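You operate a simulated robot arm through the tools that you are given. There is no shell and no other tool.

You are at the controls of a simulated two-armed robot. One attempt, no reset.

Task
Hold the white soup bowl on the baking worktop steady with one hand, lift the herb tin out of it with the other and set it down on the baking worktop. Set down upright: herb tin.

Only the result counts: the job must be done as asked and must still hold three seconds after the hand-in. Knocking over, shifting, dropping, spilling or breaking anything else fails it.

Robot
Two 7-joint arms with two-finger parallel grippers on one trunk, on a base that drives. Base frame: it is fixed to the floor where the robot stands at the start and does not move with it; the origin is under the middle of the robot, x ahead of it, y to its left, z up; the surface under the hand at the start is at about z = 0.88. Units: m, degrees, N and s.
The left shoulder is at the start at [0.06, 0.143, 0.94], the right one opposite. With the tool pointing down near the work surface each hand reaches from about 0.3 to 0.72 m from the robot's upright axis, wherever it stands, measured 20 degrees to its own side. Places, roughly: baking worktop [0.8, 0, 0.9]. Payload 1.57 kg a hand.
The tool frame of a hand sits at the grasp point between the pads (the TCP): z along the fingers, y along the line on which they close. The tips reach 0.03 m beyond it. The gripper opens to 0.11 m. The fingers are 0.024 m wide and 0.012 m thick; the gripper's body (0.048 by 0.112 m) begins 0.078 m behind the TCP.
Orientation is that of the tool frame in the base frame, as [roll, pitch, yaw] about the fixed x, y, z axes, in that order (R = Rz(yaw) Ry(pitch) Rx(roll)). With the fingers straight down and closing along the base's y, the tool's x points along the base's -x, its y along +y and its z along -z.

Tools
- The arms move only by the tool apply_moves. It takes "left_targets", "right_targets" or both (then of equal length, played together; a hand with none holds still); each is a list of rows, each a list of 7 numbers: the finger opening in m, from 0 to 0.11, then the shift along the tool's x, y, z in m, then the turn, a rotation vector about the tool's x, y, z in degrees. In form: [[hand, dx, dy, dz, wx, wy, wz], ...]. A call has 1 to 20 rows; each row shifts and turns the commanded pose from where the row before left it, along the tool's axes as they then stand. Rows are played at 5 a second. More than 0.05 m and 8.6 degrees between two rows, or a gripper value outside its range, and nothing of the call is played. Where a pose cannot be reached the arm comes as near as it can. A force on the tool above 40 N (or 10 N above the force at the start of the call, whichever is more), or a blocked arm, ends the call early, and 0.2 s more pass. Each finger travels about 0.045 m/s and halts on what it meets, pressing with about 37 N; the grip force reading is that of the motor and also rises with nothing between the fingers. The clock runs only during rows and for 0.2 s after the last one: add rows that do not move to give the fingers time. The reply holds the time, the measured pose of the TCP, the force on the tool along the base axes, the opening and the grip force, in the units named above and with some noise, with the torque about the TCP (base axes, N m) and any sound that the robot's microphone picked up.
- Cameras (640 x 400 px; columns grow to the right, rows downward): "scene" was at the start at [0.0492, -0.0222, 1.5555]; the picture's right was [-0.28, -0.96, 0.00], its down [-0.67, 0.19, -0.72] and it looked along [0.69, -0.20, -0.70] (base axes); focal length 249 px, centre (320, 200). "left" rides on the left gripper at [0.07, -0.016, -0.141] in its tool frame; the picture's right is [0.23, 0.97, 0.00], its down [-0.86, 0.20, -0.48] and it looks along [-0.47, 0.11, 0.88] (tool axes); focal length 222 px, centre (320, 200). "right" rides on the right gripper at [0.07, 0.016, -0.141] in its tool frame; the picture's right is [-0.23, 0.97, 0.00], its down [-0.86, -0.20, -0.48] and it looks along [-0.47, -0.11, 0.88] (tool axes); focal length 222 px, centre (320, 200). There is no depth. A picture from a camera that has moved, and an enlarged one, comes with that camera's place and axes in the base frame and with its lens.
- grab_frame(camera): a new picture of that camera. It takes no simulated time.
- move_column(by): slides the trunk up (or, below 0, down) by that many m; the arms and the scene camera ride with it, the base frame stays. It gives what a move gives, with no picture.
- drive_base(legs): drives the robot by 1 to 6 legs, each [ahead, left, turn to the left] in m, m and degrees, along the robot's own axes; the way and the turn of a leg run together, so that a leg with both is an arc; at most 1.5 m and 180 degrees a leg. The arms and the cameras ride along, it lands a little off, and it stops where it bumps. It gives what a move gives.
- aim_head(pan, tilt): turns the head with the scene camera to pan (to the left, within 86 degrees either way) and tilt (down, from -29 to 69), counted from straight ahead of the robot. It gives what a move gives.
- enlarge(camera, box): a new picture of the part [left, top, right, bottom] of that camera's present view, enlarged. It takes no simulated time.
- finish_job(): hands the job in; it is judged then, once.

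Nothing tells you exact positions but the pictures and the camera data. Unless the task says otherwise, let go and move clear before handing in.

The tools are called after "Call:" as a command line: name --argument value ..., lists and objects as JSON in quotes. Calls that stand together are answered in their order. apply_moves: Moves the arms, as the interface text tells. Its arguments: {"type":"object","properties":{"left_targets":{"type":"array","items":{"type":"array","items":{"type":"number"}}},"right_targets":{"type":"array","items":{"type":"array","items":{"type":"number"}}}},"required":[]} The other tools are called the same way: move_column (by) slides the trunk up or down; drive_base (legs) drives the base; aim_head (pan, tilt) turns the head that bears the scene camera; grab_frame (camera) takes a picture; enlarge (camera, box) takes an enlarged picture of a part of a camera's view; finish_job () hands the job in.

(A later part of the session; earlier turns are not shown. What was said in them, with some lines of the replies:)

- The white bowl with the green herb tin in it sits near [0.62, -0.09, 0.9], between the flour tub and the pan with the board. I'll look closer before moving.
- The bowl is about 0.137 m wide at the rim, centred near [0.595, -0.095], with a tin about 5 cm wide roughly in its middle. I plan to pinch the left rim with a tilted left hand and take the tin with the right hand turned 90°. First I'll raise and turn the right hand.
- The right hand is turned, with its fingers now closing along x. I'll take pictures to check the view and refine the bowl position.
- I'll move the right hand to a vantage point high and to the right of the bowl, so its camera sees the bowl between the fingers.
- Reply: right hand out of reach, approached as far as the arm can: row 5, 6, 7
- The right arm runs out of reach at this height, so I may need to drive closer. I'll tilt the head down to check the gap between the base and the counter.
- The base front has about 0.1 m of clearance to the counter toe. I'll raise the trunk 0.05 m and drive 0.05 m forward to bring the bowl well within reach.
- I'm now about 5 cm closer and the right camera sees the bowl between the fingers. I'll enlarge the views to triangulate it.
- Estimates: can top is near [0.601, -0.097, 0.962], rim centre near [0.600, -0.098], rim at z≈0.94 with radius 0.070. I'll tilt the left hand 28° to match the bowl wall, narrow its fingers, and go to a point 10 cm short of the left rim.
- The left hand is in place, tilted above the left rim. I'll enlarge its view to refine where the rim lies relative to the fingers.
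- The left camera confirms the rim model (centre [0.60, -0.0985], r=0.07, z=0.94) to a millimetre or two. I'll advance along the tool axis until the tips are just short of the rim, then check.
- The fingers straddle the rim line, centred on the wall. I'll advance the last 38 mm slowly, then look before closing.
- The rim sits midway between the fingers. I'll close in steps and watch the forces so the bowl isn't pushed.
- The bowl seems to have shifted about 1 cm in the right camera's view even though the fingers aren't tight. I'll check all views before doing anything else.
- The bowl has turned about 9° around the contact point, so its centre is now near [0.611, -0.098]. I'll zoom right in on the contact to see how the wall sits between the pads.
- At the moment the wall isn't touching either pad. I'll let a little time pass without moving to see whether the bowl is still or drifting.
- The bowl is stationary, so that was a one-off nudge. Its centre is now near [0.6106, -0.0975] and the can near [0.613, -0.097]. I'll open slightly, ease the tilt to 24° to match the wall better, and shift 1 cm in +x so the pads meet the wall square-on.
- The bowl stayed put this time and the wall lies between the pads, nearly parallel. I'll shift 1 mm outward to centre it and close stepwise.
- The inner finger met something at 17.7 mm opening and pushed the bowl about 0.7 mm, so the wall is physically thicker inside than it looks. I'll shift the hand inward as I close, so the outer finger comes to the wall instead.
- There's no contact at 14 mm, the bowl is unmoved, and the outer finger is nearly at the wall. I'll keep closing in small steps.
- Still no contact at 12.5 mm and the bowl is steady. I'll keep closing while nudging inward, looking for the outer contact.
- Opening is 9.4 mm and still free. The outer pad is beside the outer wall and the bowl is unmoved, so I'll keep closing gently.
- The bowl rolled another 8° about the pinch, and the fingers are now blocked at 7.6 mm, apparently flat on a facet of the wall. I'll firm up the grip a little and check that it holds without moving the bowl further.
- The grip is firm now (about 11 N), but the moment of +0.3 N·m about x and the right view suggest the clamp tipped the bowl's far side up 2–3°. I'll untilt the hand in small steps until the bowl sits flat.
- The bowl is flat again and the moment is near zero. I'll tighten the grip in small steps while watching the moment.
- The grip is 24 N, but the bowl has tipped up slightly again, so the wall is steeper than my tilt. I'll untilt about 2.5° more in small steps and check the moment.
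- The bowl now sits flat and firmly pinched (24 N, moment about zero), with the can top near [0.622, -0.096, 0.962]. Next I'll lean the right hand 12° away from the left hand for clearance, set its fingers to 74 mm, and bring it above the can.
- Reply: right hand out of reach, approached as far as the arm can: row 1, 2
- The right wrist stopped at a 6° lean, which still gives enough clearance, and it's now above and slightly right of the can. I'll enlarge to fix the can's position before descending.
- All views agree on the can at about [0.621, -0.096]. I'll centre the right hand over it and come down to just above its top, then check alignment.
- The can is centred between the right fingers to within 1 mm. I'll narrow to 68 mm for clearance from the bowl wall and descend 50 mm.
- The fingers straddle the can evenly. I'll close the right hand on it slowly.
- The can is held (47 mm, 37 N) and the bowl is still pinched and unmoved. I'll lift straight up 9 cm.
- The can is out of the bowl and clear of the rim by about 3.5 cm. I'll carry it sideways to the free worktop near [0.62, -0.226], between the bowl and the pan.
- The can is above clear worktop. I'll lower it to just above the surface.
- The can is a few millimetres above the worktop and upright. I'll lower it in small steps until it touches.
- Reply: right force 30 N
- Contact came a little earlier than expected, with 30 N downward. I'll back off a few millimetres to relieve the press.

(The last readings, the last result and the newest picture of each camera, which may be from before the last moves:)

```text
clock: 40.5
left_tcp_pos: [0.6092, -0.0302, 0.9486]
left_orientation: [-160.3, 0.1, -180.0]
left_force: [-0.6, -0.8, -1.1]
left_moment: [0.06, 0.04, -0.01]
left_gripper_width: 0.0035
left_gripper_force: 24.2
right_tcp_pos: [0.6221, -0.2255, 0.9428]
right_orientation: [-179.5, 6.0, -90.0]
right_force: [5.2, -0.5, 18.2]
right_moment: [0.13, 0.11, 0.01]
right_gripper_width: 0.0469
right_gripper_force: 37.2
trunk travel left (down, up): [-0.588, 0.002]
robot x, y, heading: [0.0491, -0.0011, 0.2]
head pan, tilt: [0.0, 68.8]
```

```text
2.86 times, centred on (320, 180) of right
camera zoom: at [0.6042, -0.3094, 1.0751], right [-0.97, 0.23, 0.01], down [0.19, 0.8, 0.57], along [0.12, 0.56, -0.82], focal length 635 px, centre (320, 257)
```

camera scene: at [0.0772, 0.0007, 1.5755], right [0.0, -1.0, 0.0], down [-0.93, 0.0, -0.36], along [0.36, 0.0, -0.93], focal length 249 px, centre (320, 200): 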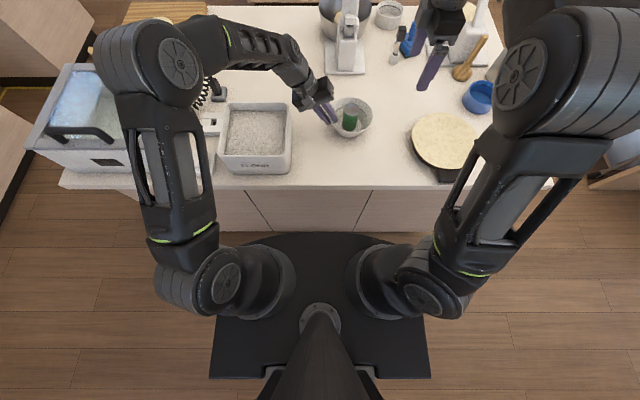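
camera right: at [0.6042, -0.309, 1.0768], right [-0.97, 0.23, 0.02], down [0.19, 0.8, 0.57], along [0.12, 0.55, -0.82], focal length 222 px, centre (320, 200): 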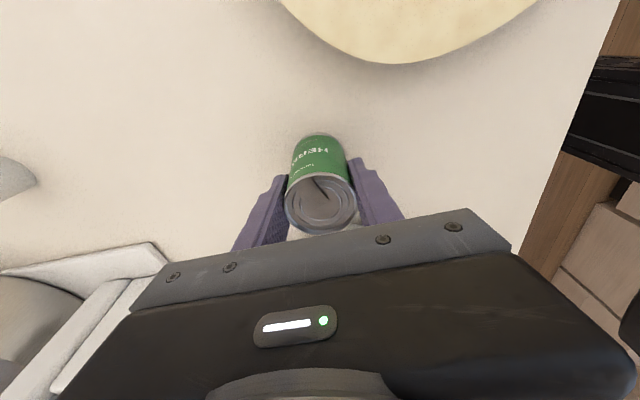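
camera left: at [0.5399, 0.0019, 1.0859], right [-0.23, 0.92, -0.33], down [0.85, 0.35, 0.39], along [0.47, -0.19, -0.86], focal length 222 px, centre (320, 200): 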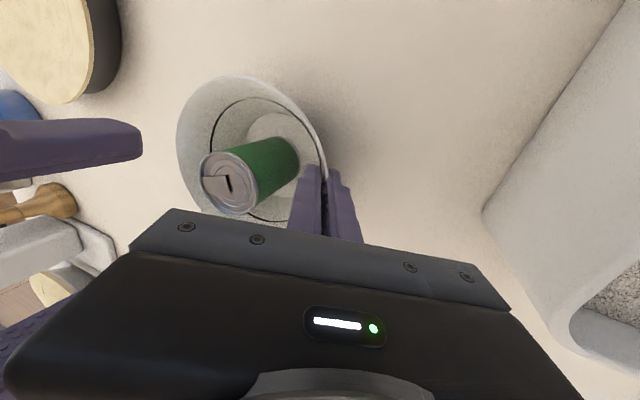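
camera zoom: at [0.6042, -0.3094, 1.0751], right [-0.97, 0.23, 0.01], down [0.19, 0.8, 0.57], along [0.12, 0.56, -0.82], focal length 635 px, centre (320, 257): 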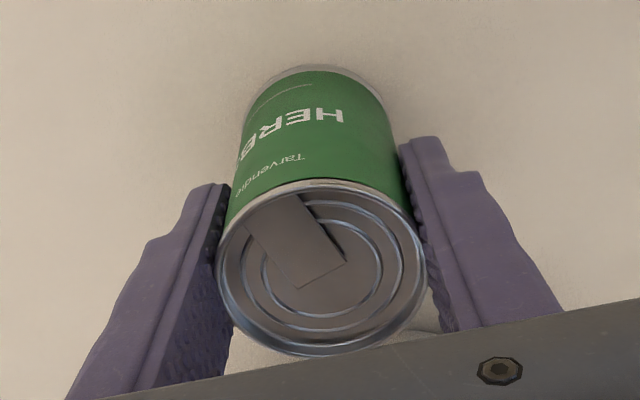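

Call:
apply_moves --right_targets '[[0.045, -0.0001, 0, -0.001, 0, 0, 0], [0.045, 0, 0, 0, 0, 0, 0], [0.045, 0, 0, 0, 0, 0, 0], [0.045, 0, 0, 0, 0, 0, 0]]'

```text
clock: 41.5
left_tcp_pos: [0.6108, -0.0289, 0.9486]
left_orientation: [-160.4, 0.1, -179.9]
left_force: [-1.1, 1.1, 1.4]
left_moment: [0.01, 0.04, -0.07]
left_gripper_width: 0.0034
left_gripper_force: 23.8
right_tcp_pos: [0.6224, -0.2253, 0.943]
right_orientation: [-179.5, 5.9, -89.9]
right_force: [1.6, 1.2, 5.3]
right_moment: [0.11, 0.01, 0.0]
right_gripper_width: 0.0466
right_gripper_force: 36.9
trunk travel left (down, up): [-0.588, 0.002]
robot x, y, heading: [0.0474, -0.0013, -0.0]
head pan, tilt: [0.0, 68.8]
```

The contact force is down to about 5 N and the can is standing on the worktop. I'll open the right hand gently.

Call:
apply_moves --right_targets '[[0.047, 0, 0, 0, 0, 0, 0], [0.049, 0, 0, 0, 0, 0, 0], [0.052, 0, 0, 0, 0, 0, 0], [0.056, 0, 0, 0, 0, 0, 0], [0.062, 0, 0, 0, 0, 0, 0], [0.07, 0, 0, 0, 0, 0, 0], [0.076, 0, 0, 0, 0, 0, 0], [0.076, 0, 0, 0, 0, 0, 0]]'

Call:
enlarge --camera "scene" --box '[328, 75, 440, 145]'

Call:
enlarge --camera "right" --box '[208, 110, 432, 250]'

```text
clock: 43.3
left_tcp_pos: [0.6092, -0.0305, 0.9475]
left_orientation: [-160.4, 0.0, -180.0]
left_force: [-1.3, 1.3, 3.5]
left_moment: [-0.01, -0.12, 0.03]
left_gripper_width: 0.0031
left_gripper_force: 24.5
right_tcp_pos: [0.6221, -0.2259, 0.9443]
right_orientation: [-179.5, 6.0, -90.0]
right_force: [0.0, 1.0, 0.0]
right_moment: [0.01, -0.01, 0.01]
right_gripper_width: 0.076
right_gripper_force: 0.0
trunk travel left (down, up): [-0.588, 0.002]
robot x, y, heading: [0.0532, -0.0004, 0.1]
head pan, tilt: [0.0, 68.8]
```

```text
5.71 times, centred on (384, 110) of scene
camera zoom: at [0.0769, 0.0009, 1.5755], right [0.0, -1.0, 0.0], down [-0.93, 0.0, -0.36], along [0.36, 0.0, -0.93], focal length 1424 px, centre (-46, 714)
```

zoom: 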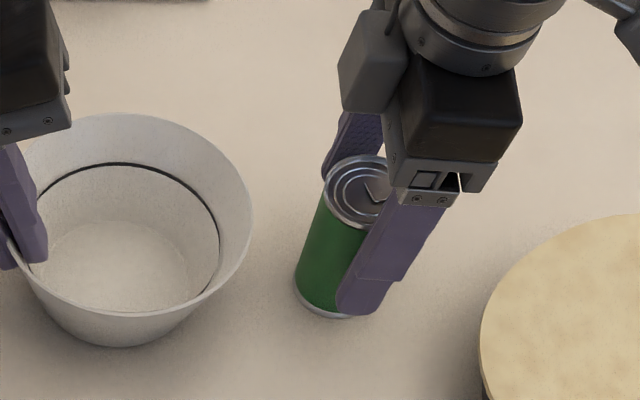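

```text
2.86 times, centred on (320, 180) of right
camera zoom: at [0.6047, -0.3097, 1.0757], right [-0.97, 0.23, 0.02], down [0.19, 0.8, 0.57], along [0.12, 0.55, -0.82], focal length 635 px, centre (320, 257)
```

zoom: 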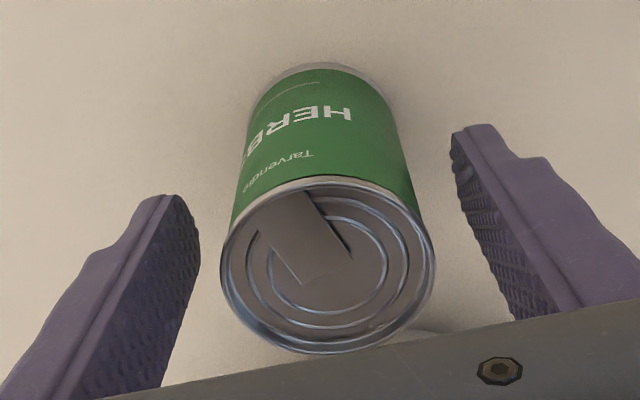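

The can stands upright on its own. I'll raise the right hand straight up and clear.

Call:
apply_moves --right_targets '[[0.076, -0.0008, 0, -0.0075, 0, 0, 0], [0.076, -0.0016, 0, -0.0149, 0, 0, 0], [0.076, -0.0016, 0, -0.0149, 0, 0, 0], [0.076, -0.0016, 0, -0.0149, 0, 0, 0], [0.076, -0.0016, 0, -0.0149, 0, 0, 0], [0.076, -0.0016, 0, -0.0149, 0, 0, 0], [0.076, -0.0016, 0, -0.0149, 0, 0, 0], [0.076, -0.0016, 0, -0.0149, 0, 0, 0], [0.076, 0, 0, 0, 0, 0, 0]]'

Call:
grab_frame --camera "right"

Call:
enlarge --camera "scene" --box '[272, 60, 496, 200]'

Call:
grab_frame --camera "left"

```text
clock: 45.3
left_tcp_pos: [0.6101, -0.03, 0.9462]
left_orientation: [-160.3, 0.0, -179.9]
left_force: [1.2, 0.5, 2.7]
left_moment: [-0.02, -0.13, 0.04]
left_gripper_width: 0.0033
left_gripper_force: 24.3
right_tcp_pos: [0.6215, -0.2265, 1.056]
right_orientation: [-179.6, 5.9, -89.9]
right_force: [0.2, -0.5, 0.1]
right_moment: [-0.02, 0.0, 0.0]
right_gripper_width: 0.076
right_gripper_force: 0.1
trunk travel left (down, up): [-0.588, 0.002]
robot x, y, heading: [0.053, -0.0011, 0.0]
head pan, tilt: [0.0, 68.8]
```

```text
taken
camera right: at [0.6031, -0.3101, 1.189], right [-0.97, 0.23, 0.02], down [0.19, 0.8, 0.57], along [0.12, 0.55, -0.82], focal length 222 px, centre (320, 200)
```

right: 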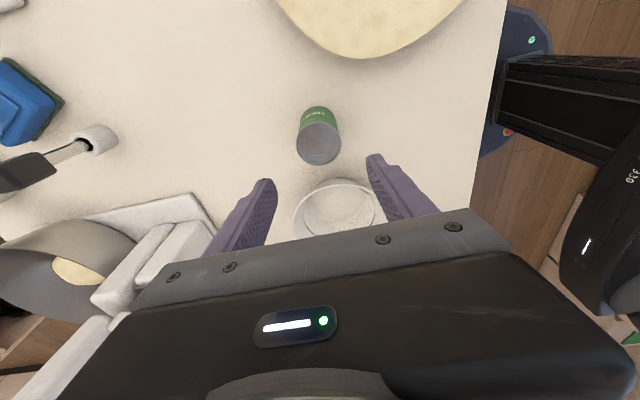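

```text
2.86 times, centred on (384, 130) of scene
camera zoom: at [0.0769, 0.0008, 1.5755], right [0.0, -1.0, 0.0], down [-0.93, 0.0, -0.36], along [0.36, 0.0, -0.93], focal length 712 px, centre (137, 400)
```

zoom: 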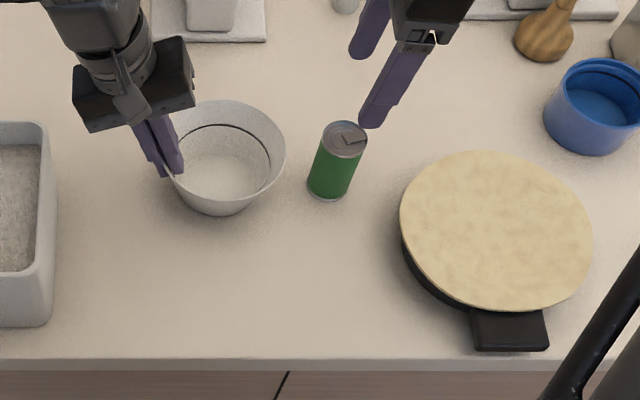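

```text
taken
camera left: at [0.5403, 0.0021, 1.0858], right [-0.23, 0.92, -0.33], down [0.85, 0.35, 0.39], along [0.47, -0.19, -0.86], focal length 222 px, centre (320, 200)
```

left: 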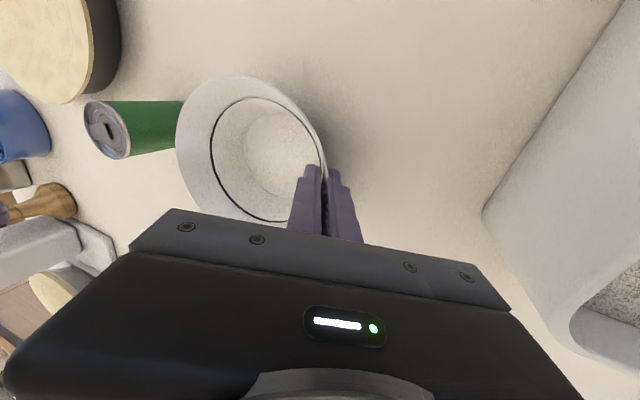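

The tin stands upright at about [0.622, -0.226], clear of everything. The bowl crept about 2 cm in +x while I was pinching it, so while I still hold it I'll slide it gently back to where it started.

Call:
apply_moves --left_targets '[[0.001, 0.002, -0.0003, 0, 0, 0, 0], [0.001, 0.002, -0.0003, 0, 0, 0, 0], [0.001, 0.002, -0.0003, 0.0001, 0, 0, 0], [0.001, 0.002, -0.0003, 0, 0, 0, 0], [0.001, 0.002, -0.0003, 0.0001, 0, 0, 0], [0.001, 0.002, -0.0003, 0, 0, 0, 0], [0.001, 0.002, -0.0003, 0.0001, 0, 0, 0], [0.001, 0.002, -0.0003, 0, 0, 0, 0], [0.001, 0.002, -0.0003, 0.0001, 0, 0, 0], [0.001, 0.002, 0, 0, 0, 0, 0], [0.001, 0, 0, 0, 0, 0, 0], [0.001, 0, 0, 0, 0, 0, 0]]'

Call:
enlarge --camera "scene" --box '[304, 85, 400, 145]'

Call:
grab_frame --camera "left"

```text
clock: 47.9
left_tcp_pos: [0.5908, -0.0328, 0.9488]
left_orientation: [-160.4, 0.1, -180.0]
left_force: [0.3, 0.6, -3.3]
left_moment: [0.15, 0.02, 0.01]
left_gripper_width: 0.0035
left_gripper_force: 24.7
right_tcp_pos: [0.6218, -0.2266, 1.056]
right_orientation: [-179.5, 6.0, -89.9]
right_force: [-0.2, 0.2, 0.4]
right_moment: [0.01, -0.01, 0.0]
right_gripper_width: 0.0762
right_gripper_force: 0.1
trunk travel left (down, up): [-0.588, 0.002]
robot x, y, heading: [0.0505, 0.0029, 0.1]
head pan, tilt: [0.0, 68.8]
```

```text
6.67 times, centred on (352, 115) of scene
camera zoom: at [0.0774, 0.0006, 1.5755], right [0.0, -1.0, 0.0], down [-0.93, 0.0, -0.36], along [0.36, 0.0, -0.93], focal length 1661 px, centre (107, 767)
```

zoom: 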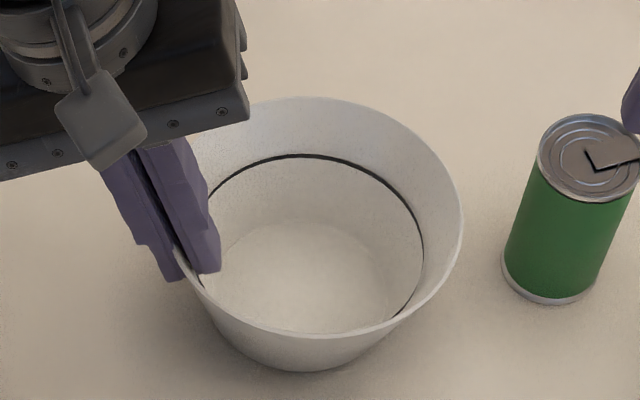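

```text
taken
camera left: at [0.5205, 0.0, 1.0864], right [-0.23, 0.92, -0.33], down [0.85, 0.35, 0.39], along [0.47, -0.19, -0.86], focal length 222 px, centre (320, 200)
```

left: 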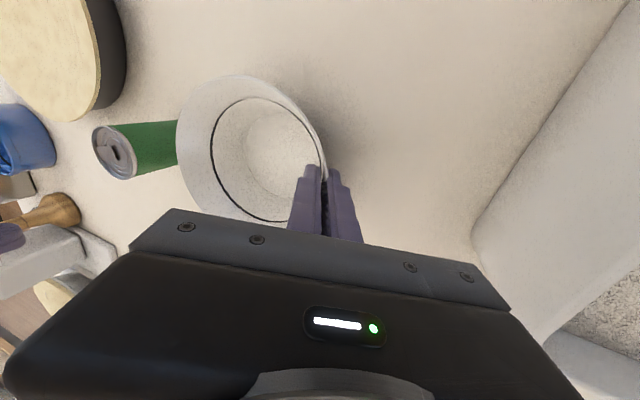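

The bowl is back at its starting spot to within about a millimetre, though the hand is now carrying a little of its weight (moment +0.15). I'll lower slightly to unload it before releasing.

Call:
apply_moves --left_targets '[[0.001, 0, 0.0002, 0.0006, -0.3, 0, 0], [0.001, 0, 0, 0, 0, 0, 0], [0.001, 0, 0, 0, 0, 0, 0]]'

Call:
enlarge --camera "scene" --box '[304, 85, 400, 145]'

```text
clock: 48.7
left_tcp_pos: [0.5905, -0.0326, 0.9482]
left_orientation: [-160.7, 0.1, -179.9]
left_force: [-0.5, 1.0, 0.6]
left_moment: [-0.24, -0.01, 0.04]
left_gripper_width: 0.0033
left_gripper_force: 24.5
right_tcp_pos: [0.621, -0.2253, 1.0568]
right_orientation: [-179.5, 6.0, -90.0]
right_force: [0.2, 0.2, 0.7]
right_moment: [0.01, -0.02, 0.0]
right_gripper_width: 0.0759
right_gripper_force: 0.1
trunk travel left (down, up): [-0.588, 0.002]
robot x, y, heading: [0.049, -0.0029, 0.1]
head pan, tilt: [0.0, 68.8]
```

```text
6.67 times, centred on (352, 115) of scene
camera zoom: at [0.0771, 0.0008, 1.5755], right [0.0, -1.0, 0.0], down [-0.93, 0.0, -0.36], along [0.36, 0.0, -0.93], focal length 1661 px, centre (107, 767)
```

zoom: 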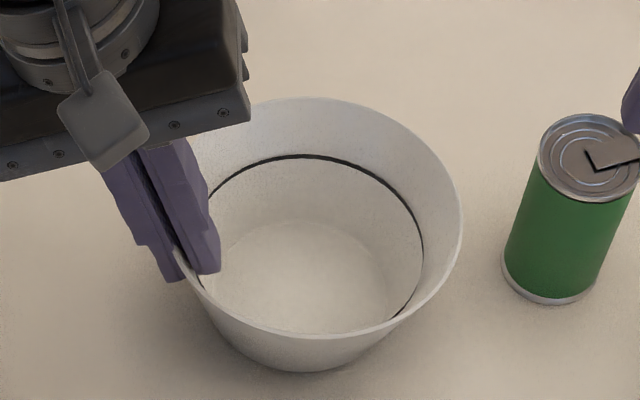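

The bowl sits flat with only a small preload. I'll relax the last fraction of tilt and open the left hand gradually.

Call:
apply_moves --left_targets '[[0.001, 0, 0, 0, 0.15, 0, 0], [0.002, 0, 0, 0, 0, 0, 0], [0.003, 0, 0, 0, 0, 0, 0], [0.004, 0, 0, 0, 0, 0, 0], [0.006, 0, 0, 0, 0, 0, 0], [0.009, 0, 0, 0, 0, 0, 0], [0.014, 0, 0, 0, 0, 0, 0], [0.02, 0, 0, 0, 0, 0, 0], [0.026, 0, 0, 0, 0, 0, 0], [0.03, 0, 0, 0, 0, 0, 0], [0.03, 0, 0, 0, 0, 0, 0]]'

Call:
enlarge --camera "scene" --box '[304, 85, 400, 145]'

Call:
enlarge --camera "left" --box '[240, 110, 400, 210]'

```text
clock: 51.1
left_tcp_pos: [0.59, -0.0317, 0.9466]
left_orientation: [-160.4, 0.1, -179.9]
left_force: [-0.2, 0.7, 0.0]
left_moment: [0.01, 0.03, -0.02]
left_gripper_width: 0.03
left_gripper_force: 0.0
right_tcp_pos: [0.6213, -0.2262, 1.0566]
right_orientation: [-179.6, 5.9, -90.0]
right_force: [-0.3, 0.1, 0.1]
right_moment: [-0.01, -0.02, -0.03]
right_gripper_width: 0.076
right_gripper_force: 0.0
trunk travel left (down, up): [-0.588, 0.002]
robot x, y, heading: [0.051, 0.0029, -0.1]
head pan, tilt: [0.0, 68.8]
```

```text
6.67 times, centred on (352, 115) of scene
camera zoom: at [0.0772, 0.0007, 1.5755], right [0.0, -1.0, 0.0], down [-0.93, 0.0, -0.36], along [0.36, 0.0, -0.93], focal length 1661 px, centre (107, 767)
```

zoom: 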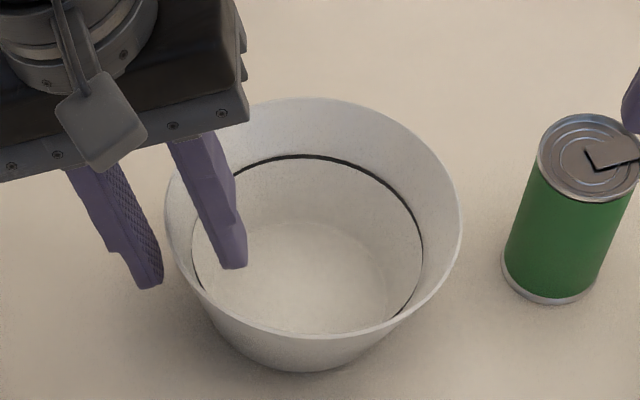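

```text
4.00 times, centred on (320, 160) of left
camera zoom: at [0.5203, -0.0001, 1.0857], right [-0.23, 0.92, -0.33], down [0.85, 0.35, 0.39], along [0.47, -0.19, -0.86], focal length 888 px, centre (320, 360)
```

zoom: 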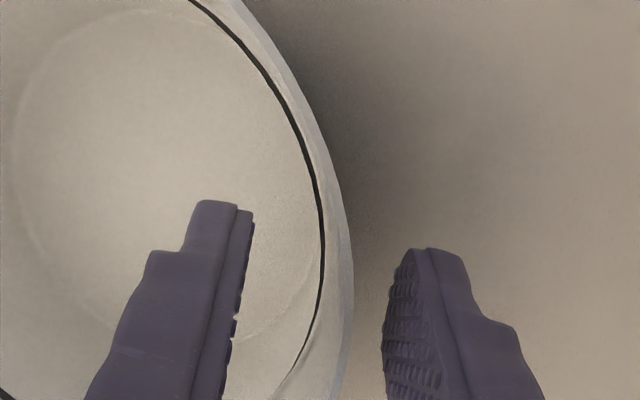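

The bowl is released, sitting flat, and within about 2 mm of where it started. I'll withdraw the left hand back along its own axis.

Call:
apply_moves --left_targets '[[0.03, 0, 0, -0.006, 0, 0, 0], [0.03, 0, 0, -0.01, 0, 0, 0], [0.03, 0, 0, -0.012, 0, 0, 0], [0.03, 0, 0, -0.012, 0, 0, 0], [0.03, 0, 0, -0.014, 0, 0, 0], [0.03, 0, 0, -0.016, 0, 0, 0], [0.03, 0, 0, -0.016, 0, 0, 0], [0.03, 0, 0, -0.016, 0, 0, 0], [0.03, 0, 0, -0.016, 0, 0, 0], [0.03, 0, 0, 0, 0, 0, 0]]'

Call:
enlarge --camera "scene" --box '[272, 60, 496, 200]'

Call:
grab_frame --camera "left"

Call:
grab_frame --camera "right"

```text
clock: 53.3
left_tcp_pos: [0.5901, 0.0061, 1.0579]
left_orientation: [-160.5, 0.1, -179.9]
left_force: [0.7, -0.6, 0.4]
left_moment: [0.0, 0.03, 0.04]
left_gripper_width: 0.0298
left_gripper_force: 0.1
right_tcp_pos: [0.6218, -0.2269, 1.0567]
right_orientation: [-179.5, 6.0, -90.0]
right_force: [0.8, -0.2, -0.3]
right_moment: [-0.02, -0.01, 0.01]
right_gripper_width: 0.0758
right_gripper_force: 0.0
trunk travel left (down, up): [-0.588, 0.002]
robot x, y, heading: [0.0515, -0.0008, -0.1]
head pan, tilt: [0.0, 68.8]
```

```text
2.86 times, centred on (384, 130) of scene
camera zoom: at [0.0773, 0.0006, 1.5755], right [0.0, -1.0, 0.0], down [-0.93, 0.0, -0.36], along [0.36, 0.0, -0.93], focal length 712 px, centre (137, 400)
```

zoom: 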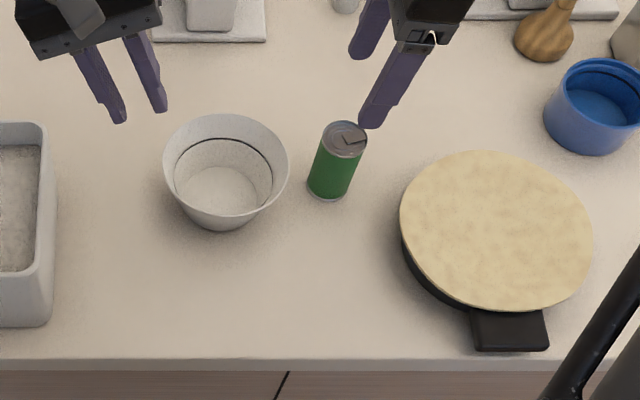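

```text
taken
camera left: at [0.5197, 0.0376, 1.1963], right [-0.23, 0.92, -0.32], down [0.85, 0.35, 0.39], along [0.47, -0.19, -0.86], focal length 222 px, centre (320, 200)
```

left: 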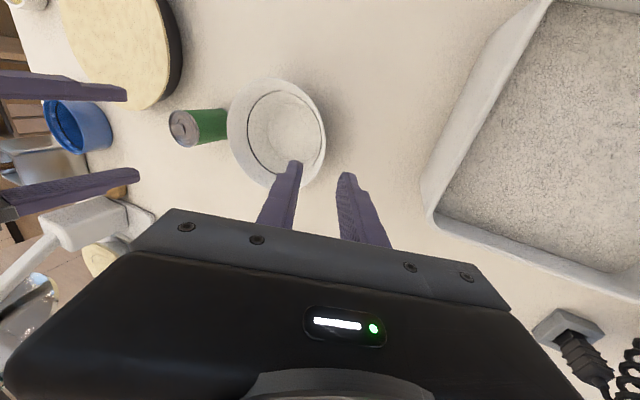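

```text
taken
camera right: at [0.6033, -0.3102, 1.1885], right [-0.97, 0.23, 0.02], down [0.2, 0.8, 0.57], along [0.12, 0.55, -0.82], focal length 222 px, centre (320, 200)
```

right: 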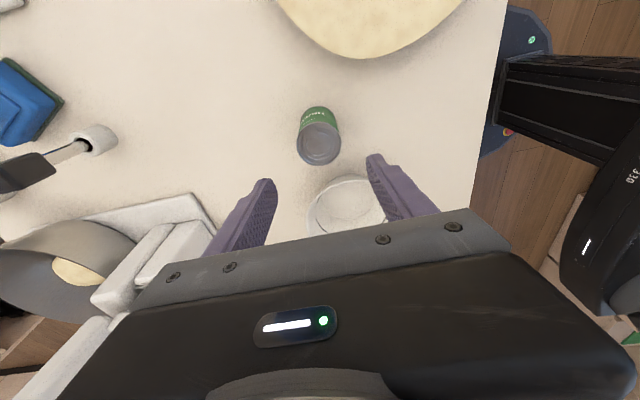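

Both hands are clear, the herb tin stands upright on the worktop beside the bowl, and the bowl sits flat about where it began. Nothing else has moved, so I'm handing in.

Call:
finish_job

```text
The job is handed in.
```

The herb tin is out of the bowl and standing upright on the baking worktop at about [0.62, -0.226], between the bowl and the pan. I've handed the job in, but I haven't seen the verdict.

- **Bowl movement:** the bowl crept about 2 cm and turned about 17° while I was getting a pinch on its rim. It also tipped up about 3° twice before I levelled it. It was held firmly during the lift. Before letting go I slid it back to within about 2 mm of its starting spot and left it flat, but I did not undo the turn.
- **Setting the tin down:** it met the worktop slightly earlier than I expected and was pressed with about 30 N for a moment. I eased off before releasing, and it stood steady on its own.
- **Everything else:** both hands are empty and clear, and the last pictures show nothing else disturbed.
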